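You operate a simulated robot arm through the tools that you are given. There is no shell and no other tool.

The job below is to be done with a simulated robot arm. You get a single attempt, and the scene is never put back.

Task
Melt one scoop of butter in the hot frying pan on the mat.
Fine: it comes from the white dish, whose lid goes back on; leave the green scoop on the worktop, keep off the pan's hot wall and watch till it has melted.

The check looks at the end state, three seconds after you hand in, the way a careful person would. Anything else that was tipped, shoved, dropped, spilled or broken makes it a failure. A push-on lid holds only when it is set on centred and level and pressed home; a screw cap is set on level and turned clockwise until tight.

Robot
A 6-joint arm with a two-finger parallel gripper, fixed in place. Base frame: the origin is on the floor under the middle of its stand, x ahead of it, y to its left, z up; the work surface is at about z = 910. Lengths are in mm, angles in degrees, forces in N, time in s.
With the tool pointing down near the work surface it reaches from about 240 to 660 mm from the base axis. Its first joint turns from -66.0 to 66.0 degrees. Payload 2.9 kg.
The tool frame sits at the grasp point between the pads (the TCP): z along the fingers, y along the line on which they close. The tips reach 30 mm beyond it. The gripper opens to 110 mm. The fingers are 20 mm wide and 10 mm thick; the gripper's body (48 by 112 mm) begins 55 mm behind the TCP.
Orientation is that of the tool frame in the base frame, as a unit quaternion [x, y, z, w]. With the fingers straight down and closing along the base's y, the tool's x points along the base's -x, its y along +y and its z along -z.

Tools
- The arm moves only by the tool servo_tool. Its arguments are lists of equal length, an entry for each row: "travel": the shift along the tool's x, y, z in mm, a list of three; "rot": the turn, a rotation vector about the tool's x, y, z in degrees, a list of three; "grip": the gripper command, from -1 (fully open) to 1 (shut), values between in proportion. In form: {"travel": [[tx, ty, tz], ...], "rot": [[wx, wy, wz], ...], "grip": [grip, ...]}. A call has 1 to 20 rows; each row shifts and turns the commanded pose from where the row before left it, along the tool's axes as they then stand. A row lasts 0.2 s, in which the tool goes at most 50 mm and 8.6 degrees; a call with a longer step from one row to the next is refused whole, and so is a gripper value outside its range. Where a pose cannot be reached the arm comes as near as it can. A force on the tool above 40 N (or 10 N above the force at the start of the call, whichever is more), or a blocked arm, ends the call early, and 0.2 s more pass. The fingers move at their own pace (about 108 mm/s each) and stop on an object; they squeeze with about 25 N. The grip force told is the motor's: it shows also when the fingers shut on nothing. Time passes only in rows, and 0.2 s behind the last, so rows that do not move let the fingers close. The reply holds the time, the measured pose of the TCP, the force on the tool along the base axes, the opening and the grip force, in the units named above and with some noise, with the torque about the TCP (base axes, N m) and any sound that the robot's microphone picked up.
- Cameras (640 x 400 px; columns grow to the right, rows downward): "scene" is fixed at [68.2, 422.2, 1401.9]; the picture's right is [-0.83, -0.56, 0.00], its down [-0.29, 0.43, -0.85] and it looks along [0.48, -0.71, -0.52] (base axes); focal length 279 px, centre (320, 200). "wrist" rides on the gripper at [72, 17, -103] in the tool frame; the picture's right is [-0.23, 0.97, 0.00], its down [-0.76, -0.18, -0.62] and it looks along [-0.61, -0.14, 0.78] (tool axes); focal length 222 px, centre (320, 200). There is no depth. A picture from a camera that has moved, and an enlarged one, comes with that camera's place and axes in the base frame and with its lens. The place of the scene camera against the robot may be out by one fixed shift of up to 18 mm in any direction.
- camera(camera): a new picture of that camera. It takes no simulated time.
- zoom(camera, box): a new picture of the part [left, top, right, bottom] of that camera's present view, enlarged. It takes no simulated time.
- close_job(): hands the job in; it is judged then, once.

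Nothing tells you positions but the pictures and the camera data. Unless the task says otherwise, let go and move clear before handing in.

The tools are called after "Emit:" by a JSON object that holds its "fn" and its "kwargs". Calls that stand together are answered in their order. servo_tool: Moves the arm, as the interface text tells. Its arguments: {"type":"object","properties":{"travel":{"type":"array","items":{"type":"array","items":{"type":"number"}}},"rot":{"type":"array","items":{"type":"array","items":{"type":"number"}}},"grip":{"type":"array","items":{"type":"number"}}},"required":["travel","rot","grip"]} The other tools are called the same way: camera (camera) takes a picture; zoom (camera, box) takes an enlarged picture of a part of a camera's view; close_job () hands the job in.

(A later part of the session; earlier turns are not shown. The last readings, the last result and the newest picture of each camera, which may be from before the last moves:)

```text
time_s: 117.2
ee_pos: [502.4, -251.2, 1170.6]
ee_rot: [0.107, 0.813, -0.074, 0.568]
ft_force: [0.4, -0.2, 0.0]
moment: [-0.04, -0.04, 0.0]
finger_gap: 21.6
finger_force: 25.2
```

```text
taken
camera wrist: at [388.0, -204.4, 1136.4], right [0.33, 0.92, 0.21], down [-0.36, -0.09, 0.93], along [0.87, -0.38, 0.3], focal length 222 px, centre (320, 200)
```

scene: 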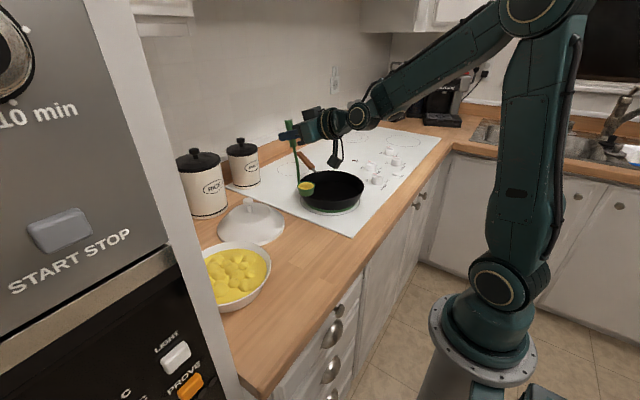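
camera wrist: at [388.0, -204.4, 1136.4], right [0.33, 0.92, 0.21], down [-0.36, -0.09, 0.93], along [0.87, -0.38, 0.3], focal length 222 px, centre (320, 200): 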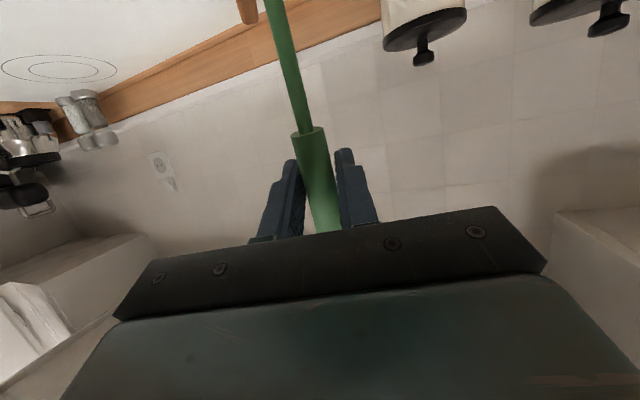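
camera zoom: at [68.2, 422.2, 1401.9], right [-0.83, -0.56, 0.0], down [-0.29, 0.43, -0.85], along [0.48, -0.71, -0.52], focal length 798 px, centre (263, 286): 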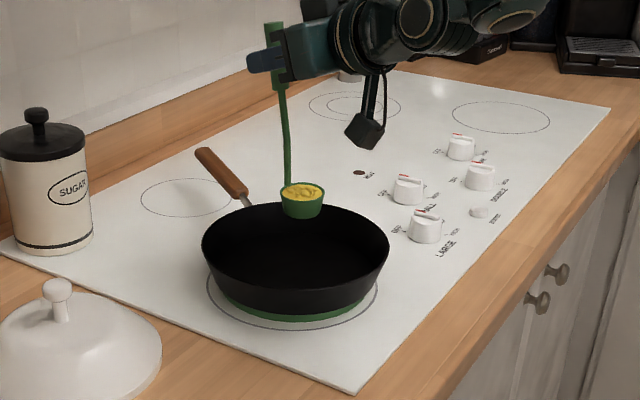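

The bowl is centred over the pan. I'll start tipping it about the bowl, slowly.

Emit:
{"fn": "servo_tool", "kwargs": {"travel": [[2.8, 0, 1], [2.8, 0, 1], [0.18, 12.13, 0], [0.18, 12.13, 0], [0.18, 12.13, 0], [0.18, 12.13, 0], [0.18, 12.13, 0], [0.18, 12.13, 0], [0.18, 12.13, 0], [0.18, 12.13, 0], [0.18, 12.13, 0], [0.18, 12.13, 0], [0, 0, 0]], "rot": [[0, 0, 0], [0, 0, 0], [0, 0, -5], [0, 0, -5], [0, 0, -5], [0, 0, -5], [0, 0, -5], [0, 0, -5], [0, 0, -5], [0, 0, -5], [0, 0, -5], [0, 0, -5], [0, 0, 0]], "grip": [1, 1, 1, 1, 1, 1, 1, 1, 1, 1, 1, 1, 1]}}

Emit:
{"fn": "zoom", "kwargs": {"camera": "scene", "box": [260, 100, 420, 240]}}

```text
time_s: 120.0
ee_pos: [514.9, -142.9, 1120.8]
ee_rot: [-0.247, 0.781, -0.308, 0.483]
ft_force: [0.2, -0.2, -0.3]
moment: [0.07, -0.03, 0.01]
finger_gap: 21.3
finger_force: 24.9
```

```text
2.86 times, centred on (340, 170) of scene
camera zoom: at [68.2, 422.2, 1401.9], right [-0.83, -0.56, 0.0], down [-0.29, 0.43, -0.85], along [0.48, -0.71, -0.52], focal length 798 px, centre (263, 286)
```

zoom: 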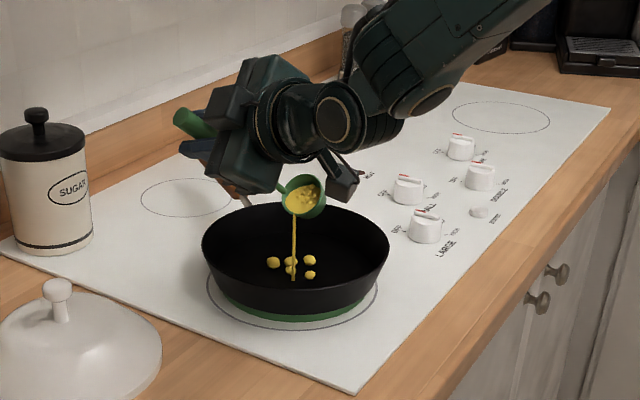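

Butter is falling into the pan. I'll continue tipping until the scoop is empty.

Emit:
{"fn": "servo_tool", "kwargs": {"travel": [[0.18, 12.13, 0], [0.18, 12.13, 0], [0.18, 12.13, 0], [0.18, 12.13, 0], [0.18, 12.13, 0], [0.18, 12.13, 0], [0, 0, 0], [0, 0, 0]], "rot": [[0, 0, -5], [0, 0, -5], [0, 0, -5], [0, 0, -5], [0, 0, -5], [0, 0, -5], [0, 0, 0], [0, 0, 0]], "grip": [1, 1, 1, 1, 1, 1, 1, 1]}}

Emit:
{"fn": "zoom", "kwargs": {"camera": "scene", "box": [260, 100, 420, 240]}}

```text
time_s: 121.8
ee_pos: [502.1, -106.5, 1060.9]
ee_rot: [-0.441, 0.69, -0.422, 0.388]
ft_force: [0.5, 0.1, -1.2]
moment: [0.11, -0.02, 0.0]
finger_gap: 21.2
finger_force: 25.2
```

```text
2.86 times, centred on (340, 170) of scene
camera zoom: at [68.2, 422.2, 1401.9], right [-0.83, -0.56, 0.0], down [-0.29, 0.43, -0.85], along [0.48, -0.71, -0.52], focal length 798 px, centre (263, 286)
```

zoom: 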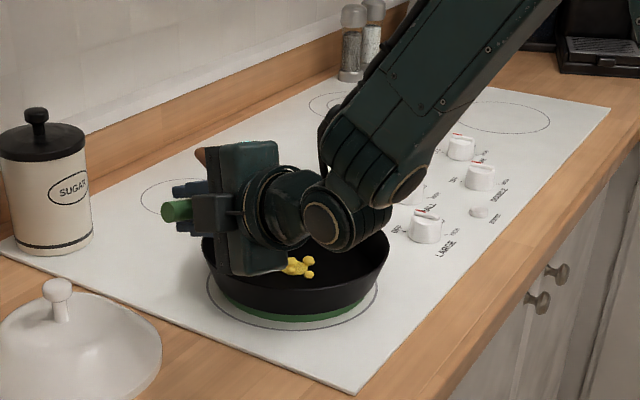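

Emit:
{"fn": "camera", "kwargs": {"camera": "wrist"}}

Emit:
{"fn": "servo_tool", "kwargs": {"travel": [[0.18, 12.13, 0], [0.18, 12.13, 0], [0.18, 12.13, 0], [0.18, 12.13, 0], [0, 0, 0], [0, 0, 0], [0, 0, 0], [0, 0, 0], [0, 0, 0]], "rot": [[0, 0, -5], [0, 0, -5], [0, 0, -5], [0, 0, -5], [0, 0, 0], [0, 0, 0], [0, 0, 0], [0, 0, 0], [0, 0, 0]], "grip": [1, 1, 1, 1, 1, 1, 1, 1, 1]}}

Emit:
{"fn": "zoom", "kwargs": {"camera": "scene", "box": [260, 100, 420, 240]}}

Emit:
{"fn": "camera", "kwargs": {"camera": "wrist"}}

```text
taken
camera wrist: at [379.5, -146.2, 1067.1], right [-0.2, 0.46, -0.86], down [-0.28, 0.82, 0.5], along [0.94, 0.34, -0.04], focal length 222 px, centre (320, 200)
```

wrist: 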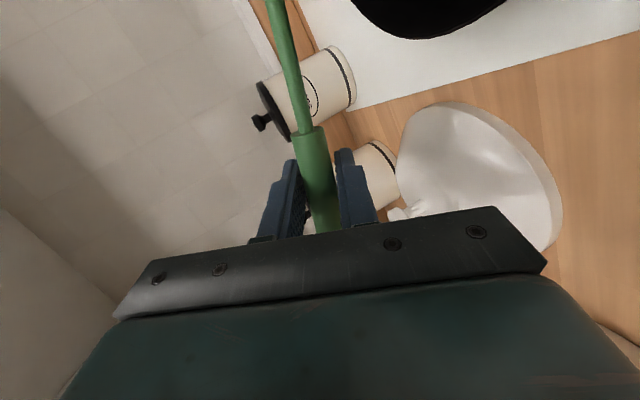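

```text
time_s: 123.8
ee_pos: [485.6, -102.3, 1013.9]
ee_rot: [-0.554, 0.603, -0.483, 0.309]
ft_force: [-0.3, 1.1, -0.8]
moment: [0.11, -0.02, 0.0]
finger_gap: 21.4
finger_force: 24.6
```

```text
2.86 times, centred on (340, 170) of scene
camera zoom: at [68.2, 422.2, 1401.9], right [-0.83, -0.56, 0.0], down [-0.29, 0.43, -0.85], along [0.48, -0.71, -0.52], focal length 798 px, centre (263, 286)
```

zoom: 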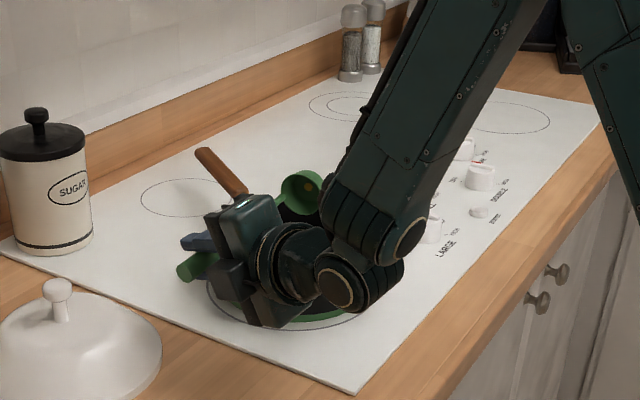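

```text
taken
camera wrist: at [370.2, -149.7, 1045.0], right [-0.32, 0.14, -0.94], down [-0.35, 0.9, 0.25], along [0.88, 0.41, -0.24], focal length 222 px, centre (320, 200)
```

wrist: 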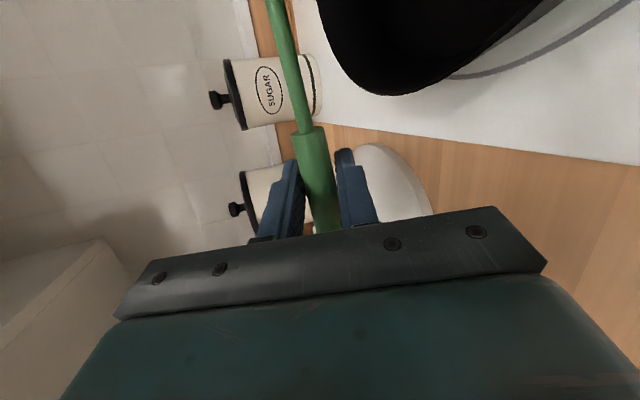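

Emit:
{"fn": "zoom", "kwargs": {"camera": "scene", "box": [310, 150, 370, 200]}}

Emit:
{"fn": "zoom", "kwargs": {"camera": "wrist", "box": [260, 0, 560, 120]}}

```text
8.00 times, centred on (340, 175) of scene
camera zoom: at [68.2, 422.2, 1401.9], right [-0.83, -0.56, 0.0], down [-0.29, 0.43, -0.85], along [0.48, -0.71, -0.52], focal length 2235 px, centre (160, 400)
```

zoom: 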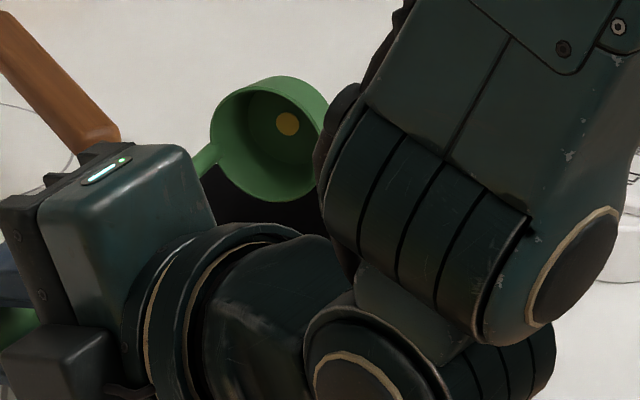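

```text
2.13 times, centred on (410, 60) of wrist
camera zoom: at [370.2, -149.7, 1045.0], right [-0.32, 0.14, -0.94], down [-0.35, 0.9, 0.25], along [0.88, 0.41, -0.24], focal length 474 px, centre (128, 499)
```

zoom: 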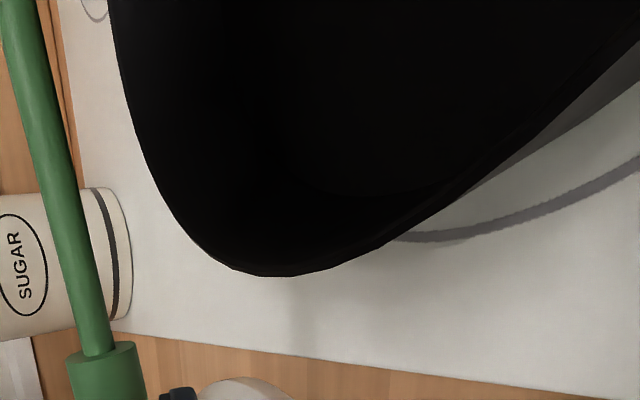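

The scoop is nearly empty, with one small bit left at the bottom. I'll tip a bit further and wait.

Emit:
{"fn": "servo_tool", "kwargs": {"travel": [[0.18, 12.13, 0], [0.18, 12.13, 0], [0.18, 12.13, 0], [0, 0, 0], [0, 0, 0], [0, 0, 0], [0, 0, 0], [0, 0, 0], [0, 0, 0]], "rot": [[0, 0, -5], [0, 0, -5], [0, 0, -5], [0, 0, 0], [0, 0, 0], [0, 0, 0], [0, 0, 0], [0, 0, 0], [0, 0, 0]], "grip": [1, 1, 1, 1, 1, 1, 1, 1, 1]}}

Emit:
{"fn": "zoom", "kwargs": {"camera": "scene", "box": [300, 140, 380, 220]}}

Emit:
{"fn": "camera", "kwargs": {"camera": "scene"}}

```text
time_s: 125.8
ee_pos: [471.8, -108.6, 981.2]
ee_rot: [0.628, -0.526, 0.52, -0.242]
ft_force: [-0.4, -0.5, -0.4]
moment: [0.09, -0.01, 0.01]
finger_gap: 21.2
finger_force: 25.1
```

```text
5.00 times, centred on (340, 180) of scene
camera zoom: at [68.2, 422.2, 1401.9], right [-0.83, -0.56, 0.0], down [-0.29, 0.43, -0.85], along [0.48, -0.71, -0.52], focal length 1397 px, centre (220, 300)
```

zoom: 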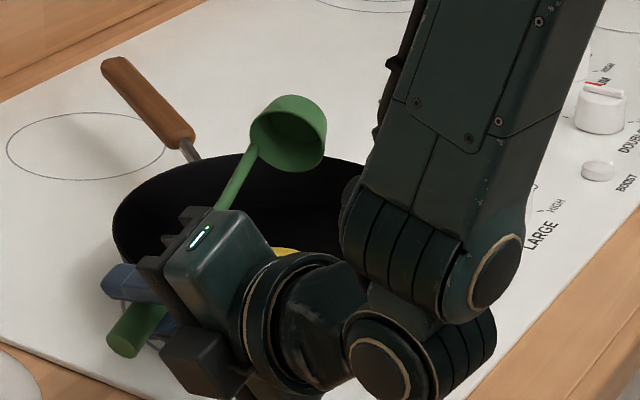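

```text
taken
```

scene: 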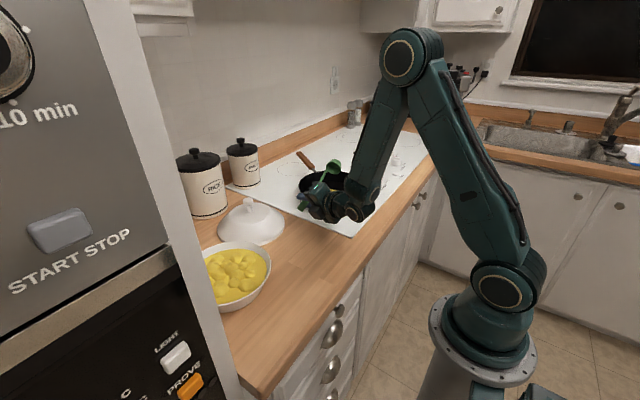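

The scoop is clean and the butter is in the pan. I'll roll the scoop back upright about the bowl, staying above the pan.

Emit:
{"fn": "servo_tool", "kwargs": {"travel": [[1.9, -19.3, 0], [1.9, -19.3, 0], [1.9, -19.3, 0], [1.9, -19.3, 0], [1.9, -19.3, 0], [1.9, -19.3, 0], [1.9, -19.3, 0], [1.9, -19.3, 0], [1.9, -19.3, 0], [1.9, -19.3, 0], [1.9, -19.3, 0], [1.9, -19.3, 0], [1.9, -19.3, 0], [1.9, -19.3, 0], [0.4, -7.3, 0], [-15, 0, -5.5], [0, 0, 0], [0, 0, 0]], "rot": [[0, 0, 8], [0, 0, 8], [0, 0, 8], [0, 0, 8], [0, 0, 8], [0, 0, 8], [0, 0, 8], [0, 0, 8], [0, 0, 8], [0, 0, 8], [0, 0, 8], [0, 0, 8], [0, 0, 8], [0, 0, 8], [0, 0, 3], [0, 0, 0], [0, 0, 0], [0, 0, 0]], "grip": [1, 1, 1, 1, 1, 1, 1, 1, 1, 1, 1, 1, 1, 1, 1, 1, 1, 1]}}

Emit:
{"fn": "zoom", "kwargs": {"camera": "scene", "box": [260, 100, 420, 240]}}

```text
time_s: 129.6
ee_pos: [502.0, -252.8, 1182.2]
ee_rot: [0.107, 0.813, -0.074, 0.568]
ft_force: [0.6, -0.3, -0.3]
moment: [-0.04, 0.0, 0.0]
finger_gap: 21.2
finger_force: 25.0
```

```text
2.86 times, centred on (340, 170) of scene
camera zoom: at [68.2, 422.2, 1401.9], right [-0.83, -0.56, 0.0], down [-0.29, 0.43, -0.85], along [0.48, -0.71, -0.52], focal length 798 px, centre (263, 286)
```

zoom: 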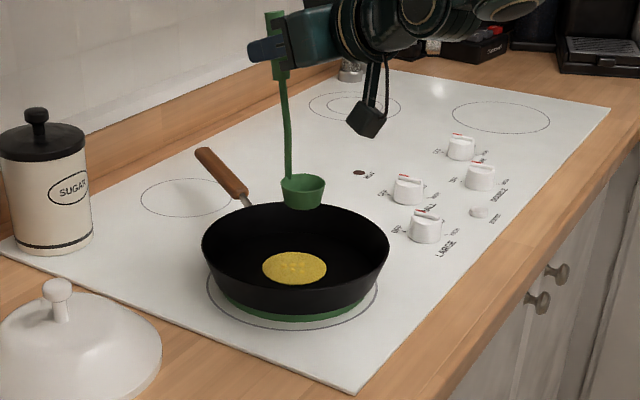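

Emit:
{"fn": "zoom", "kwargs": {"camera": "scene", "box": [300, 160, 370, 220]}}

Emit:
{"fn": "servo_tool", "kwargs": {"travel": [[0.5, 5.9, -1.4], [1, 11.8, -2.8], [1.5, 17.7, -4.2], [2, 23.6, -5.5], [2.5, 29.4, -6.9], [2, 23.6, -5.5], [1.5, 17.7, -4.2], [1, 11.8, -2.8], [0.5, 5.9, -1.4], [0, 0, 0], [0, 0, 0], [0, 0, 0], [0, 0, 0], [0, 0, 0], [0, 0, 0]], "rot": [[0, 0, 0], [0, 0, 0], [0, 0, 0], [0, 0, 0], [0, 0, 0], [0, 0, 0], [0, 0, 0], [0, 0, 0], [0, 0, 0], [-4.7, 0, -1.71], [-4.7, 0, -1.71], [-4.7, 0, -1.71], [0, 0, 0], [0, 0, 0], [0, 0, 0]], "grip": [1, 1, 1, 1, 1, 1, 1, 1, 1, 1, 1, 1, 1, 1, 1]}}

Emit:
{"fn": "camera", "kwargs": {"camera": "scene"}}

```text
6.67 times, centred on (335, 190) of scene
camera zoom: at [68.2, 422.2, 1401.9], right [-0.83, -0.56, 0.0], down [-0.29, 0.43, -0.85], along [0.48, -0.71, -0.52], focal length 1863 px, centre (220, 267)
```

zoom: 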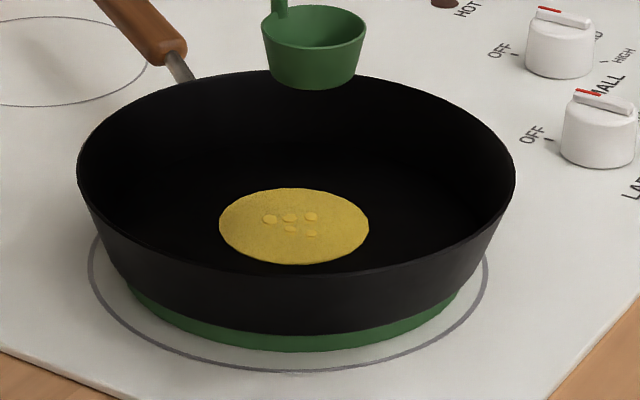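

```text
time_s: 132.8
ee_pos: [505.0, -100.2, 1180.6]
ee_rot: [-0.001, 0.82, 0.001, 0.573]
ft_force: [0.3, -0.3, -1.4]
moment: [0.0, -0.06, 0.0]
finger_gap: 21.2
finger_force: 25.6
```

```text
taken
```

scene: 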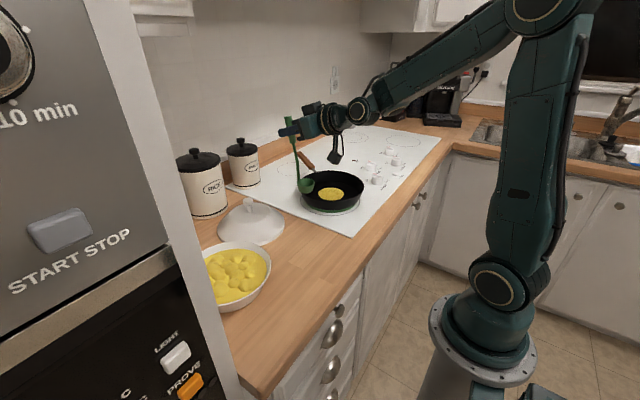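

The butter is melting with just a few bits left. I'll now set the scoop back standing on the worktop at about (415, -60).

Emit:
{"fn": "servo_tool", "kwargs": {"travel": [[5.5, 12, -15], [5.5, 12, -15], [5.5, 12, -15], [19.7, 0, 7.2], [19.7, 0, 7.2], [19.7, 0, 7.2], [19.7, 0, 7.2], [14, 0, 5.1], [0, 0, 0], [0, 0, 0]], "rot": [[0, 0, 0], [0, 0, 0], [0, 0, 0], [0, 0, 0], [0, 0, 0], [0, 0, 0], [0, 0, 0], [0, 0, 0], [0, 0, 0], [0, 0, 0]], "grip": [1, 1, 1, 1, 1, 1, 1, 1, 1, 1]}}

Emit:
{"fn": "zoom", "kwargs": {"camera": "scene", "box": [240, 130, 380, 260]}}

```text
time_s: 135.0
ee_pos: [455.4, -63.6, 1081.3]
ee_rot: [-0.002, 0.82, 0.002, 0.573]
ft_force: [-0.4, -0.2, -0.7]
moment: [-0.01, -0.07, -0.02]
finger_gap: 21.0
finger_force: 25.0
```

```text
3.08 times, centred on (310, 195) of scene
camera zoom: at [68.2, 422.2, 1401.9], right [-0.83, -0.56, 0.0], down [-0.29, 0.43, -0.85], along [0.48, -0.71, -0.52], focal length 860 px, centre (351, 215)
```

zoom: 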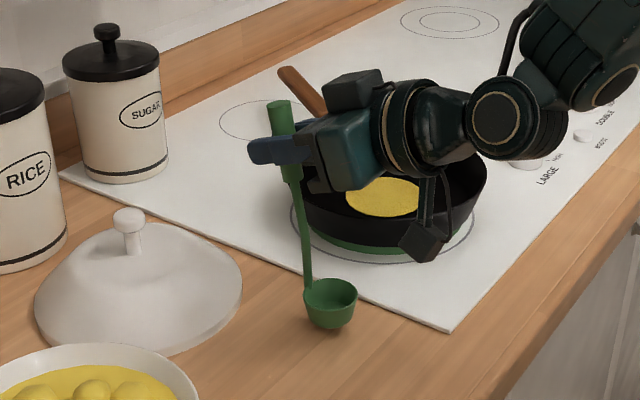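

Emit:
{"fn": "servo_tool", "kwargs": {"travel": [[5.6, 0, 2], [2.8, 0, 1], [0, 0, 0]], "rot": [[0, 0, 0], [0, 0, 0], [0, 0, 0]], "grip": [1, 1, 1]}}

Emit:
{"fn": "servo_tool", "kwargs": {"travel": [[1.9, 0, 0.7], [0, 0, 0]], "rot": [[0, 0, 0], [0, 0, 0]], "grip": [1, 1]}}

Emit:
{"fn": "servo_tool", "kwargs": {"travel": [[0.94, 0, 0.34], [0, 0, 0]], "rot": [[0, 0, 0], [0, 0, 0]], "grip": [1, 1]}}

Emit:
{"fn": "servo_tool", "kwargs": {"travel": [[0.94, 0, 0.34], [0, 0, 0]], "rot": [[0, 0, 0], [0, 0, 0]], "grip": [1, 1]}}

```text
time_s: 135.8
ee_pos: [456.0, -64.2, 1072.4]
ee_rot: [-0.001, 0.82, 0.001, 0.573]
ft_force: [0.7, -0.9, -0.2]
moment: [-0.03, -0.02, 0.02]
finger_gap: 21.2
finger_force: 24.7
```

```text
time_s: 136.4
ee_pos: [456.4, -64.1, 1070.6]
ee_rot: [0.0, 0.82, 0.001, 0.572]
ft_force: [-0.3, -0.2, -1.4]
moment: [0.0, -0.04, 0.0]
finger_gap: 21.3
finger_force: 25.0
```

```text
time_s: 137.0
ee_pos: [455.6, -64.4, 1069.4]
ee_rot: [0.0, 0.819, 0.001, 0.574]
ft_force: [-0.8, -0.4, 3.6]
moment: [0.07, 0.34, 0.0]
finger_gap: 21.6
finger_force: 25.2
```

```text
time_s: 137.6
ee_pos: [457.2, -64.4, 1069.0]
ee_rot: [-0.002, 0.818, 0.002, 0.576]
ft_force: [-0.2, -1.4, 10.0]
moment: [0.05, 0.39, 0.01]
finger_gap: 21.5
finger_force: 25.6
```

Emit:
{"fn": "servo_tool", "kwargs": {"travel": [[-0.9, 0, -0.3], [0, 0, 0], [0, 0, 0], [0, 0, 0], [0, 0, 0], [0, 0, 0]], "rot": [[0, 0, 0], [0, 0, 0], [0, 0, 0], [0, 0, 0], [0, 0, 0], [0, 0, 0]], "grip": [1, 1, 0.4, 0.1, -0.2, -0.3]}}

Emit:
{"fn": "zoom", "kwargs": {"camera": "scene", "box": [240, 130, 380, 260]}}

Emit:
{"fn": "camera", "kwargs": {"camera": "wrist"}}

```text
time_s: 139.0
ee_pos: [456.2, -64.5, 1069.6]
ee_rot: [-0.001, 0.819, 0.001, 0.574]
ft_force: [-0.4, 0.1, 0.5]
moment: [-0.01, 0.0, 0.02]
finger_gap: 71.6
finger_force: 0.0
```

```text
3.08 times, centred on (310, 195) of scene
camera zoom: at [68.2, 422.2, 1401.9], right [-0.83, -0.56, 0.0], down [-0.29, 0.43, -0.85], along [0.48, -0.71, -0.52], focal length 860 px, centre (351, 215)
```

zoom: 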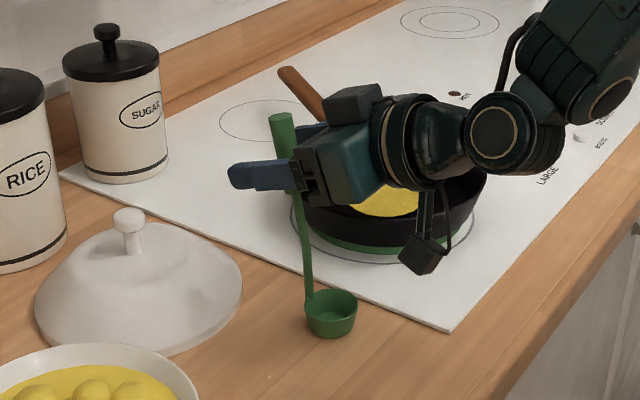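

```text
taken
camera wrist: at [333.5, -48.6, 1035.5], right [0.08, 0.97, 0.21], down [-0.32, -0.18, 0.93], along [0.94, -0.14, 0.3], focal length 222 px, centre (320, 200)
```

wrist: 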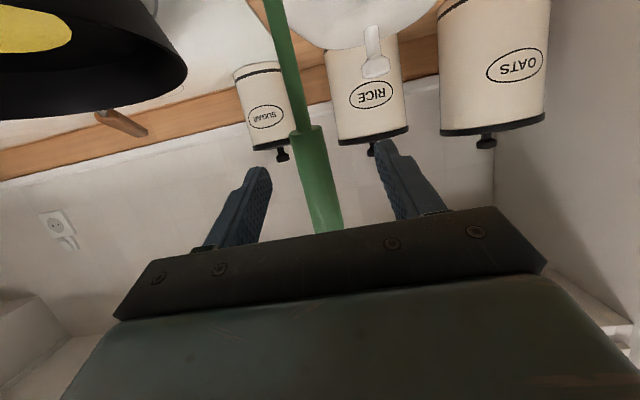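

The scoop stands on the worktop. I'll retreat straight up, clear of its handle.

Emit:
{"fn": "servo_tool", "kwargs": {"travel": [[-10, 0, -3.6], [-20, 0, -7.3], [-20.7, 0, -7.5], [-20.7, 0, -7.5], [-20.7, 0, -7.5], [-20.7, 0, -7.5], [0, 0, 0], [0, 0, 0]], "rot": [[0, 0, 0], [0, 0, 0], [0, 0, 0], [0, 0, 0], [0, 0, 0], [0, 0, 0], [0, 0, 0], [0, 0, 0]], "grip": [-0.3, -0.3, -0.3, -0.3, -0.3, -0.3, -0.3, -0.3]}}

Emit:
{"fn": "zoom", "kwargs": {"camera": "scene", "box": [200, 100, 400, 300]}}

```text
time_s: 140.8
ee_pos: [456.3, -63.8, 1189.2]
ee_rot: [0.0, 0.819, 0.001, 0.574]
ft_force: [0.1, -0.2, -0.3]
moment: [-0.02, -0.01, -0.03]
finger_gap: 71.6
finger_force: 0.1
```

```text
2.00 times, centred on (300, 200) of scene
camera zoom: at [68.2, 422.2, 1401.9], right [-0.83, -0.56, 0.0], down [-0.29, 0.43, -0.85], along [0.48, -0.71, -0.52], focal length 559 px, centre (360, 200)
```

zoom: 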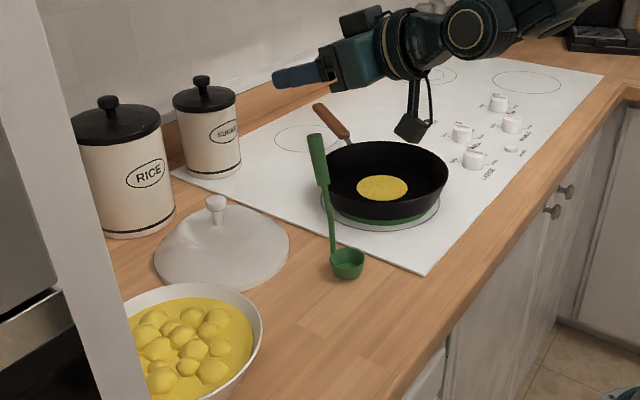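

The scoop stands fine. Next I'll return the tool to vertical over the lid so I can put it back on the dish.

Emit:
{"fn": "servo_tool", "kwargs": {"travel": [[-13.6, 11, 22.8], [-13.6, 11, 22.8], [-13.6, 11, 22.8], [-13.6, 11, 22.8], [0, 0, 0], [0, 0, 0], [0, 0, 0], [0, 0, 0], [0, 0, 0], [0, 0, 0], [0, 0, 0], [0, 0, 0], [0, 0, 0], [0, 0, 0], [0, 0, 0]], "rot": [[0, 0, 0], [0, 0, 0], [0, 0, 0], [0, 0, 0], [0, 7.78, 0], [0, 7.78, 0], [0, 7.78, 0], [0, 7.78, 0], [0, 7.78, 0], [0, 7.78, 0], [0, 7.78, 0], [0, 7.78, 0], [0, 7.78, 0], [0, 0, 0], [0, 0, 0]], "grip": [-0.3, -0.3, -0.3, -0.3, -0.3, -0.3, -0.3, -0.3, -0.3, -0.3, -0.3, -0.3, -0.3, -0.3, -0.3]}}

Emit:
{"fn": "camera", "kwargs": {"camera": "wrist"}}

Emit:
{"fn": "camera", "kwargs": {"camera": "scene"}}

```text
time_s: 144.0
ee_pos: [561.2, -19.7, 1210.1]
ee_rot: [-0.001, 1.0, 0.001, -0.001]
ft_force: [0.0, 0.7, 0.2]
moment: [0.01, -0.03, 0.03]
finger_gap: 71.4
finger_force: 0.0
```

```text
taken
camera wrist: at [487.3, -4.1, 1312.3], right [0.23, 0.97, 0.0], down [0.76, -0.18, 0.62], along [0.61, -0.14, -0.78], focal length 222 px, centre (320, 200)
```

wrist: 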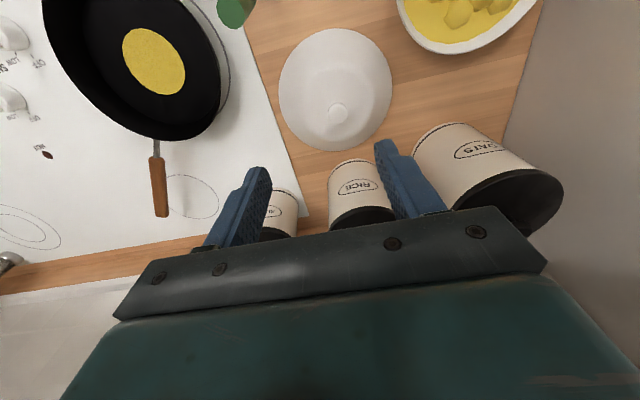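

```text
taken
```

scene: 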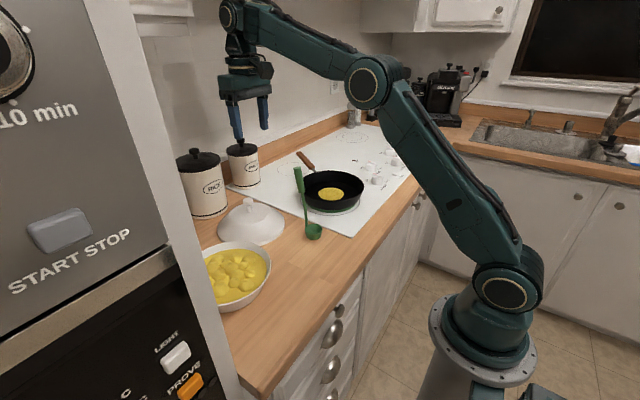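

Emit:
{"fn": "zoom", "kwargs": {"camera": "wrist", "box": [270, 20, 400, 160]}}

Emit:
{"fn": "zoom", "kwargs": {"camera": "wrist", "box": [380, 0, 540, 80]}}

Emit:
{"fn": "zoom", "kwargs": {"camera": "wrist", "box": [40, 0, 250, 150]}}

```text
2.86 times, centred on (335, 90) of wrist
camera zoom: at [487.3, -4.1, 1312.3], right [0.23, 0.97, 0.0], down [0.76, -0.18, 0.62], along [0.61, -0.14, -0.78], focal length 635 px, centre (277, 514)
```

zoom: 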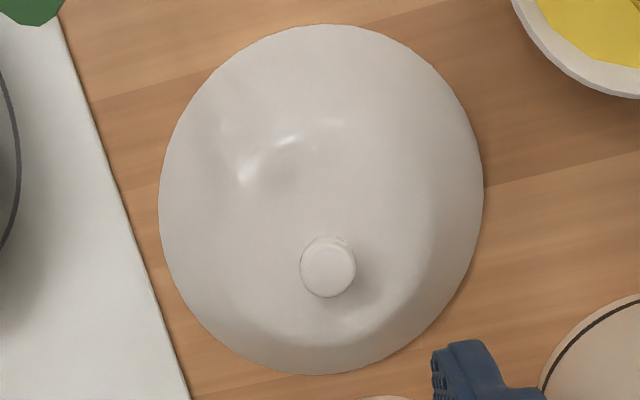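

```text
4.00 times, centred on (460, 40) of wrist
camera zoom: at [487.3, -4.1, 1312.3], right [0.23, 0.97, 0.0], down [0.76, -0.18, 0.62], along [0.61, -0.14, -0.78], focal length 888 px, centre (-240, 840)
```

zoom: 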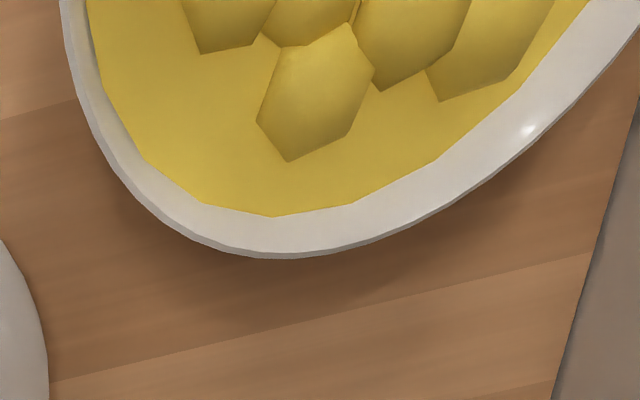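

```text
2.67 times, centred on (145, 75) of wrist
camera zoom: at [487.3, -4.1, 1312.3], right [0.23, 0.97, 0.0], down [0.76, -0.18, 0.62], along [0.61, -0.14, -0.78], focal length 592 px, centre (787, 533)
```

zoom: 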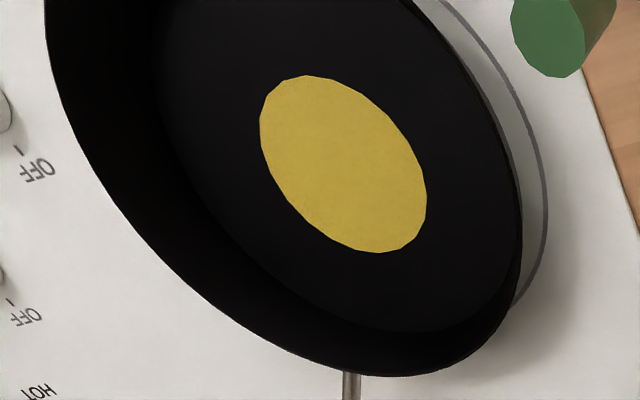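

The butter has melted to a smooth puddle. I'll go over the lid knob and re-measure before gripping.

Emit:
{"fn": "servo_tool", "kwargs": {"travel": [[-16.3, 9.8, 10], [-16.3, 9.7, 30], [0, 0, 40], [0, 0, 40], [0, 0, 30], [0, 0, 10], [0, 0, 0], [0, 0, 0]], "rot": [[0, 0, 0], [0, 0, 0], [0, 0, 0], [0, 0, 0], [0, 0, 0], [0, 0, 0], [0, 0, 0], [0, 0, 0]], "grip": [-0.3, -0.3, -0.3, -0.3, -0.3, -0.3, -0.3, -0.3]}}

Emit:
{"fn": "zoom", "kwargs": {"camera": "wrist", "box": [200, 80, 440, 240]}}

Emit:
{"fn": "zoom", "kwargs": {"camera": "scene", "box": [180, 120, 360, 300]}}

```text
time_s: 145.8
ee_pos: [591.7, 0.3, 1049.1]
ee_rot: [-0.001, 1.0, 0.0, -0.001]
ft_force: [0.3, 0.4, 0.0]
moment: [-0.02, -0.01, -0.02]
finger_gap: 71.6
finger_force: 0.0
```

```text
2.50 times, centred on (320, 160) of wrist
camera zoom: at [518.5, 15.0, 1151.9], right [0.23, 0.97, 0.0], down [0.76, -0.18, 0.62], along [0.61, -0.14, -0.78], focal length 555 px, centre (320, 300)
```

zoom: 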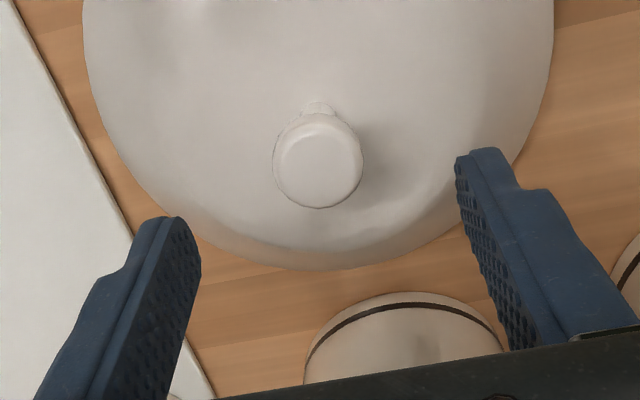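

```text
2.22 times, centred on (270, 210) of scene
camera zoom: at [68.2, 422.2, 1401.9], right [-0.83, -0.56, 0.0], down [-0.29, 0.43, -0.85], along [0.48, -0.71, -0.52], focal length 621 px, centre (431, 178)
```

zoom: 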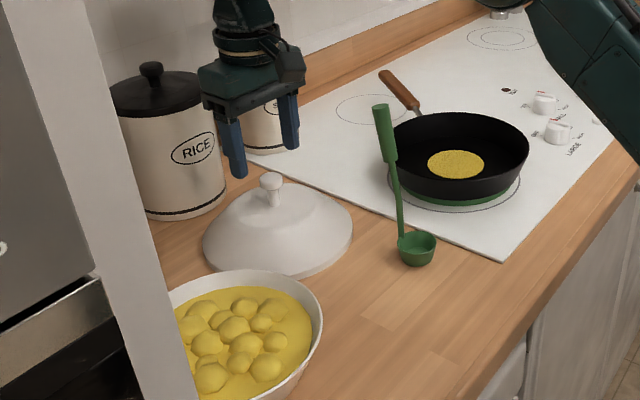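

Emit:
{"fn": "servo_tool", "kwargs": {"travel": [[-2, 0, 15], [0, 0, 20], [0, 0, 15], [0, 0, 5], [0, 0, 0], [0, 0, 0]], "rot": [[0, 0, 0], [0, 0, 0], [0, 0, 0], [0, 0, 0], [0, 0, 0], [0, 0, 0]], "grip": [-0.1, -0.1, -0.1, -0.1, -0.1, -0.1]}}

Emit:
{"fn": "zoom", "kwargs": {"camera": "wrist", "box": [200, 80, 440, 240]}}

```text
time_s: 147.2
ee_pos: [594.8, 0.2, 994.6]
ee_rot: [0.0, 1.0, 0.0, -0.001]
ft_force: [1.0, 0.2, 0.1]
moment: [0.0, -0.03, -0.02]
finger_gap: 60.4
finger_force: 0.0
```

```text
2.50 times, centred on (320, 160) of wrist
camera zoom: at [521.3, 15.9, 1096.1], right [0.23, 0.97, 0.0], down [0.76, -0.18, 0.62], along [0.61, -0.14, -0.78], focal length 555 px, centre (320, 300)
```

zoom: 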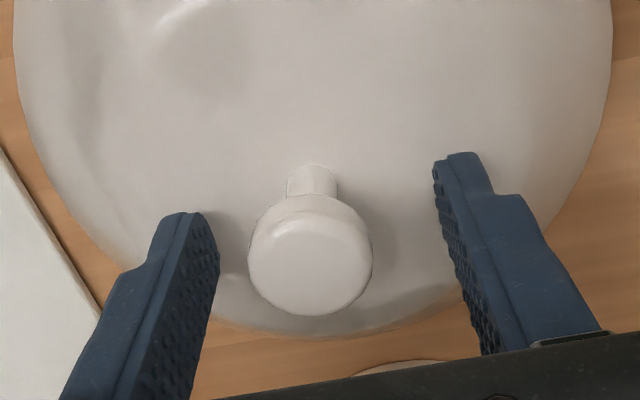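

Emit:
{"fn": "servo_tool", "kwargs": {"travel": [[1, -2, 0], [0, 0, 1.5], [0, 0, 0], [0, 0, 0]], "rot": [[0, 0, 0], [0, 0, 0], [0, 0, 0], [0, 0, 0]], "grip": [-0.1, -0.1, -0.1, -0.1]}}

Emit:
{"fn": "zoom", "kwargs": {"camera": "wrist", "box": [200, 80, 440, 240]}}

```text
time_s: 148.2
ee_pos: [593.8, -1.6, 991.6]
ee_rot: [-0.001, 1.0, 0.0, -0.002]
ft_force: [-0.3, -0.7, 0.2]
moment: [0.03, 0.0, 0.01]
finger_gap: 60.6
finger_force: 0.0
```

```text
2.50 times, centred on (320, 160) of wrist
camera zoom: at [520.2, 13.5, 1094.1], right [0.23, 0.97, 0.0], down [0.76, -0.18, 0.62], along [0.61, -0.14, -0.78], focal length 555 px, centre (320, 300)
```

zoom: 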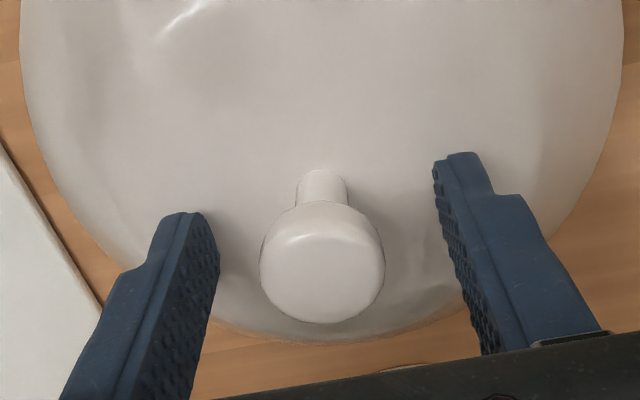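

Centred. I'll close on the knob and lift slowly.

Emit:
{"fn": "servo_tool", "kwargs": {"travel": [[0, 0, 0], [0, 0, 0], [0, 0, 0], [0, 0, 0], [0, 0, -2], [0, 0, -3], [0, 0, -5], [0, 0, 0]], "rot": [[0, 0, 0], [0, 0, 0], [0, 0, 0], [0, 0, 0], [0, 0, 0], [0, 0, 0], [0, 0, 0], [0, 0, 0]], "grip": [0.3, 0.7, 1, 1, 1, 1, 1, 1]}}

Emit:
{"fn": "zoom", "kwargs": {"camera": "wrist", "box": [200, 80, 440, 240]}}

Emit:
{"fn": "zoom", "kwargs": {"camera": "scene", "box": [180, 120, 360, 300]}}

```text
time_s: 150.0
ee_pos: [594.3, -3.0, 1001.6]
ee_rot: [-0.001, 1.0, 0.0, -0.001]
ft_force: [0.4, 0.2, -1.7]
moment: [0.01, 0.01, -0.02]
finger_gap: 26.9
finger_force: 24.7
```

```text
2.50 times, centred on (320, 160) of wrist
camera zoom: at [520.3, 13.1, 1104.5], right [0.23, 0.97, 0.0], down [0.76, -0.18, 0.62], along [0.61, -0.14, -0.78], focal length 555 px, centre (320, 300)
```

zoom: 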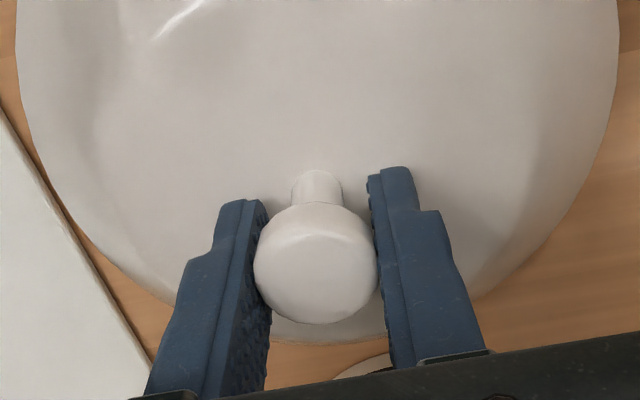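

```text
2.22 times, centred on (270, 210) of scene
camera zoom: at [68.2, 422.2, 1401.9], right [-0.83, -0.56, 0.0], down [-0.29, 0.43, -0.85], along [0.48, -0.71, -0.52], focal length 621 px, centre (431, 178)
```

zoom: 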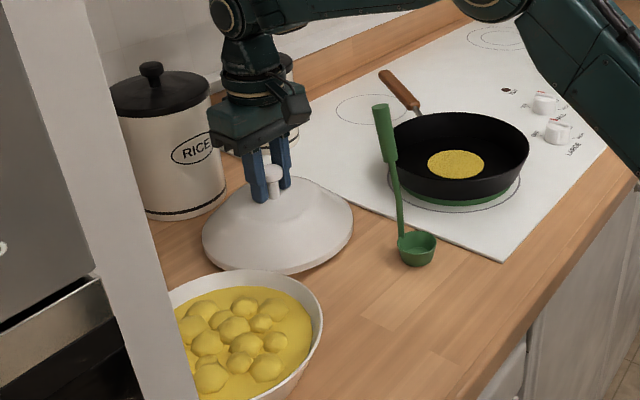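

The lid is held level. I'll lift it clear, go along +y first to stay away from the scoop, then bring it over the dish.

Emit:
{"fn": "servo_tool", "kwargs": {"travel": [[0, 0, -10], [0, 0, -20], [0, 0, -25], [0, 0, -25], [0, 0, -25], [0, 0, -13], [0, 10, 0], [0, 20, 0], [0, 25, 0], [0, 25, 0], [0, 25, 0], [0, 25, 0], [0, 25, 0], [0, 18, 0], [0, 8, 0], [0, 0, 0], [0, 0, 0]], "rot": [[0, 0, 0], [0, 0, 0], [0, 0, 0], [0, 0, 0], [0, 0, 0], [0, 0, 0], [0, 0, 0], [0, 0, 0], [0, 0, 0], [0, 0, 0], [0, 0, 0], [0, 0, 0], [0, 0, 0], [0, 0, 0], [0, 0, 0], [0, 0, 0], [0, 0, 0]], "grip": [1, 1, 1, 1, 1, 1, 1, 1, 1, 1, 1, 1, 1, 1, 1, 1, 1]}}

Emit:
{"fn": "camera", "kwargs": {"camera": "scene"}}

Emit:
{"fn": "camera", "kwargs": {"camera": "wrist"}}

```text
time_s: 153.6
ee_pos: [593.8, 178.1, 1122.1]
ee_rot: [-0.002, 1.0, 0.0, 0.0]
ft_force: [-6.1, -0.7, -2.1]
moment: [-0.07, 0.5, -0.12]
finger_gap: 27.3
finger_force: 24.2
```

```text
taken
```

scene: 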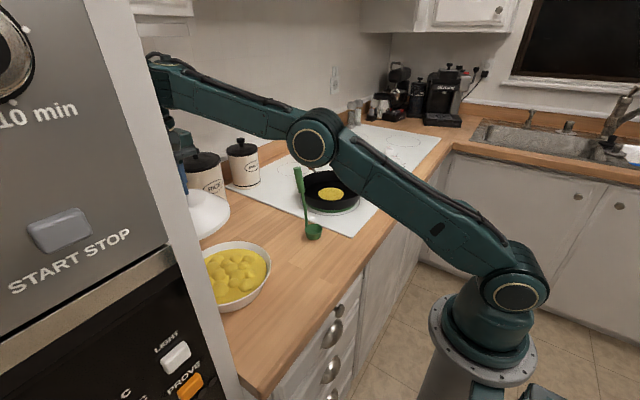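

```text
taken
camera wrist: at [520.3, 194.5, 1223.4], right [0.22, 0.97, 0.0], down [0.76, -0.18, 0.62], along [0.61, -0.14, -0.78], focal length 222 px, centre (320, 200)
```

wrist: 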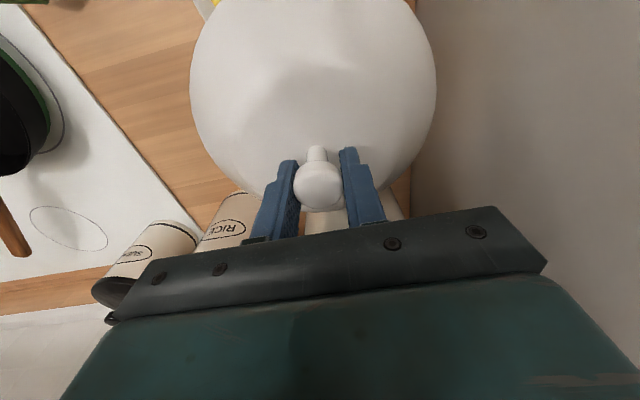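

There's a 6 N sideways force, so the lid edge is touching the OATS canister behind it. I'll move straight away from it, toward the base.

Emit:
{"fn": "servo_tool", "kwargs": {"travel": [[5, 0, 0], [10, 0, 0], [15, 0, 0], [0, 0, 0], [0, 0, 0]], "rot": [[0, 0, 0], [0, 0, 0], [0, 0, 0], [0, 0, 0], [0, 0, 0]], "grip": [1, 1, 1, 1, 1]}}

Emit:
{"fn": "camera", "kwargs": {"camera": "wrist"}}

Emit:
{"fn": "zoom", "kwargs": {"camera": "scene", "box": [140, 110, 300, 260]}}

```text
time_s: 154.8
ee_pos: [563.9, 178.1, 1121.6]
ee_rot: [-0.001, 1.0, 0.0, -0.001]
ft_force: [0.7, -0.4, -3.1]
moment: [-0.01, -0.02, 0.01]
finger_gap: 27.1
finger_force: 24.9
```

```text
taken
camera wrist: at [490.8, 193.0, 1223.6], right [0.23, 0.97, 0.0], down [0.76, -0.18, 0.62], along [0.61, -0.14, -0.78], focal length 222 px, centre (320, 200)
```

wrist: 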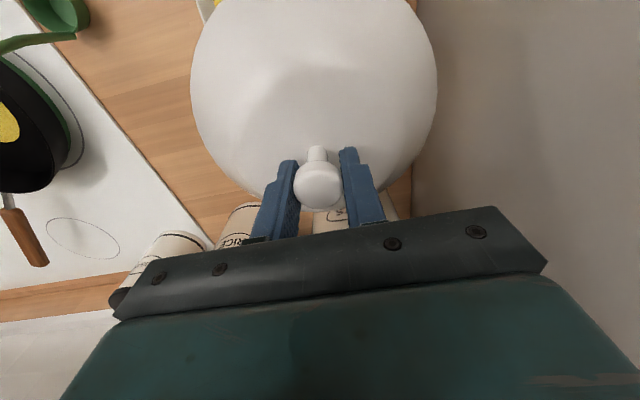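

```text
2.67 times, centred on (220, 185) of scene
camera zoom: at [68.2, 422.2, 1401.9], right [-0.83, -0.56, 0.0], down [-0.29, 0.43, -0.85], along [0.48, -0.71, -0.52], focal length 745 px, centre (587, 240)
```

zoom: 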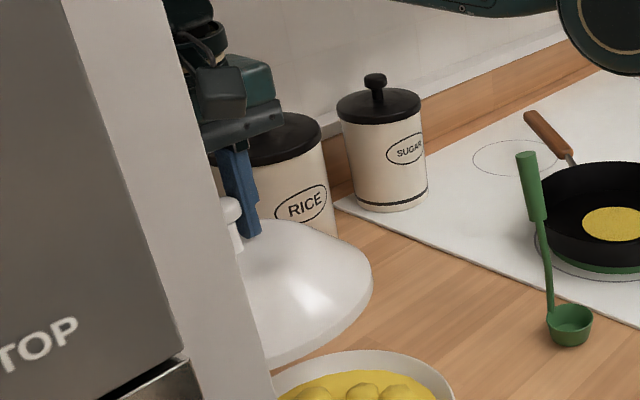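

Emit:
{"fn": "zoom", "kwargs": {"camera": "wrist", "box": [200, 80, 440, 240]}}

Emit:
{"fn": "zoom", "kwargs": {"camera": "scene", "box": [180, 170, 300, 270]}}

```text
2.50 times, centred on (320, 160) of wrist
camera zoom: at [490.8, 193.0, 1223.6], right [0.23, 0.97, 0.0], down [0.76, -0.18, 0.62], along [0.61, -0.14, -0.78], focal length 555 px, centre (320, 300)
```

zoom: 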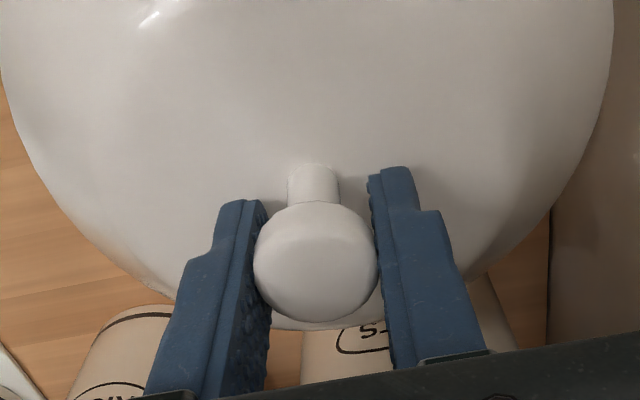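

```text
4.00 times, centred on (240, 220) of scene
camera zoom: at [68.2, 422.2, 1401.9], right [-0.83, -0.56, 0.0], down [-0.29, 0.43, -0.85], along [0.48, -0.71, -0.52], focal length 1118 px, centre (640, 120)
```

zoom: 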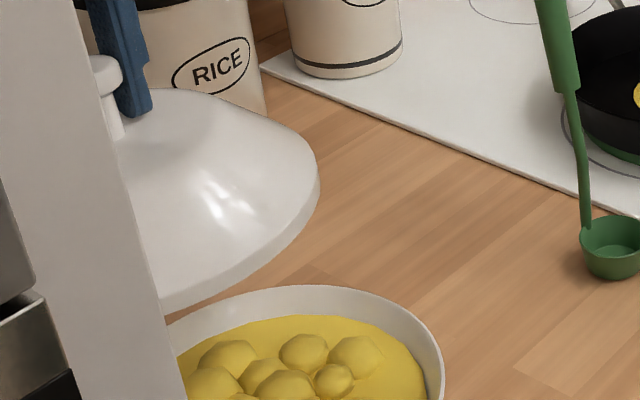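

The contact is released, but the lid now sits about 3° tilted in the grip, far edge low. I'll bring it over the dish and tilt the tool slightly to level it.

Emit:
{"fn": "servo_tool", "kwargs": {"travel": [[10, 0.4, 0], [18, 0.7, 0], [22, 0.8, 0], [20, 0.7, 0], [14, 0.5, 0], [7.5, 0.3, 0], [0, 0, 0], [0, 0, 0], [0, 0, 0]], "rot": [[0, 0, 0], [0, 0, 0], [0, 0, 0], [0, 0, 0], [0, 0, 0], [0, 0, 0], [0, -2.9, 0], [0, 0, 0], [0, 0, 0]], "grip": [1, 1, 1, 1, 1, 1, 1, 1, 1]}}

Emit:
{"fn": "camera", "kwargs": {"camera": "wrist"}}

Emit:
{"fn": "zoom", "kwargs": {"camera": "scene", "box": [180, 170, 300, 320]}}

```text
time_s: 156.8
ee_pos: [472.3, 180.7, 1121.7]
ee_rot: [0.0, 1.0, 0.0, 0.024]
ft_force: [0.5, -0.2, -2.8]
moment: [-0.02, -0.05, 0.01]
finger_gap: 27.2
finger_force: 25.0
```

```text
taken
camera wrist: at [393.7, 196.9, 1220.0], right [0.23, 0.97, 0.01], down [0.73, -0.18, 0.66], along [0.65, -0.14, -0.75], focal length 222 px, centre (320, 200)
```

wrist: 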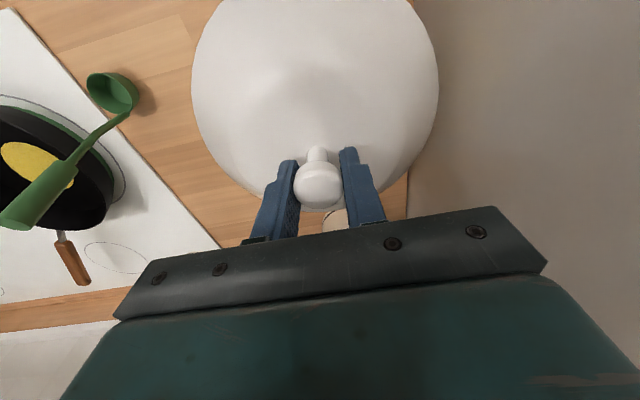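

```text
2.67 times, centred on (240, 245) of scene
camera zoom: at [68.2, 422.2, 1401.9], right [-0.83, -0.56, 0.0], down [-0.29, 0.43, -0.85], along [0.48, -0.71, -0.52], focal length 745 px, centre (533, 80)
```

zoom: 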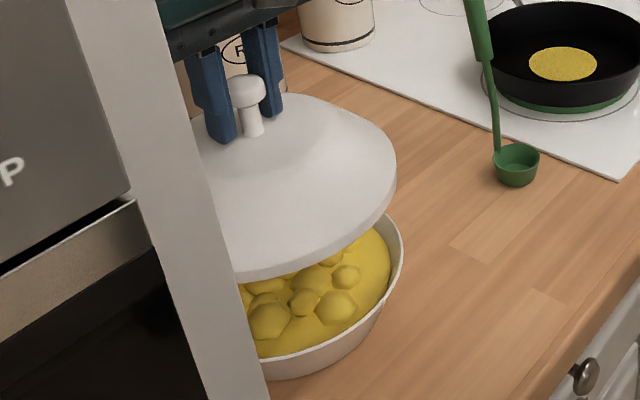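

Emit:
{"fn": "zoom", "kwargs": {"camera": "scene", "box": [180, 150, 340, 330]}}

Emit:
{"fn": "zoom", "kwargs": {"camera": "wrist", "box": [200, 80, 440, 240]}}

```text
2.22 times, centred on (260, 240) of scene
camera zoom: at [68.2, 422.2, 1401.9], right [-0.83, -0.56, 0.0], down [-0.29, 0.43, -0.85], along [0.48, -0.71, -0.52], focal length 621 px, centre (453, 111)
```

zoom: 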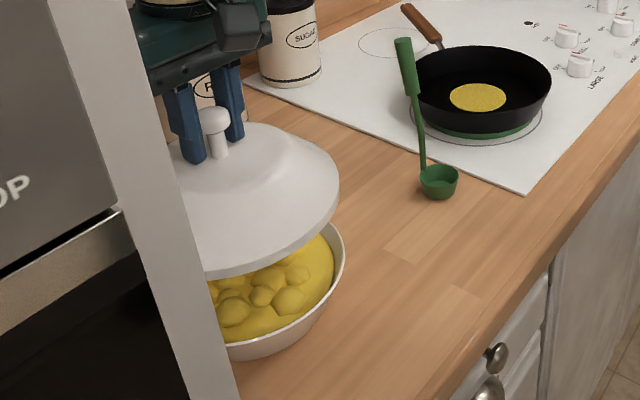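

```text
2.50 times, centred on (320, 160) of wrist
camera zoom: at [393.7, 196.9, 1220.0], right [0.23, 0.97, 0.01], down [0.73, -0.18, 0.66], along [0.65, -0.14, -0.75], focal length 555 px, centre (320, 300)
```

zoom: 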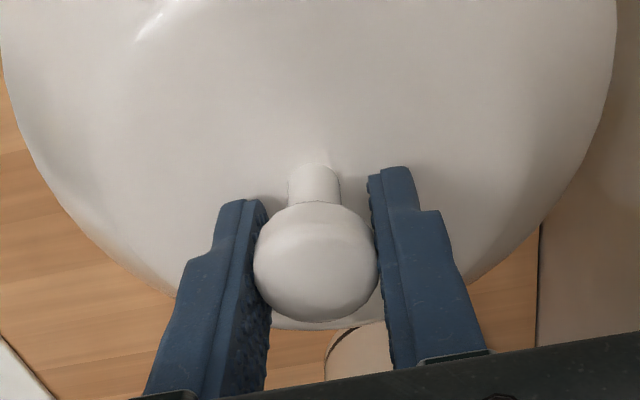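

Emit:
{"fn": "zoom", "kwargs": {"camera": "scene", "box": [210, 200, 270, 260]}}

Emit:
{"fn": "zoom", "kwargs": {"camera": "scene", "box": [230, 210, 290, 270]}}

```text
6.67 times, centred on (240, 230) of scene
camera zoom: at [68.2, 422.2, 1401.9], right [-0.83, -0.56, 0.0], down [-0.29, 0.43, -0.85], along [0.48, -0.71, -0.52], focal length 1863 px, centre (853, 0)
```

zoom: 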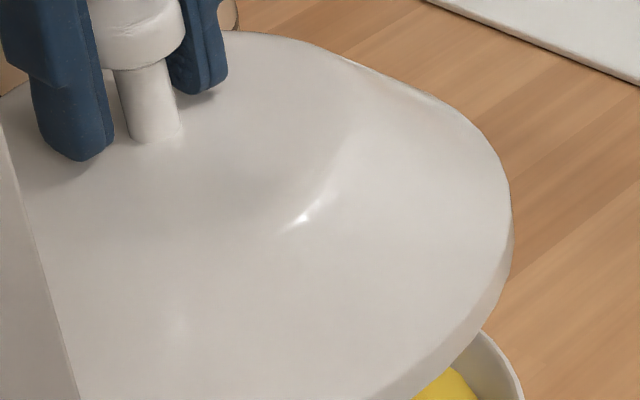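

```text
6.67 times, centred on (260, 240) of scene
camera zoom: at [68.2, 422.2, 1401.9], right [-0.83, -0.56, 0.0], down [-0.29, 0.43, -0.85], along [0.48, -0.71, -0.52], focal length 1863 px, centre (720, -67)
```

zoom: 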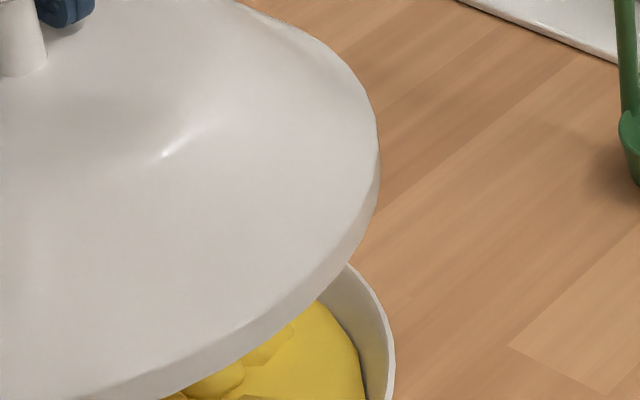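

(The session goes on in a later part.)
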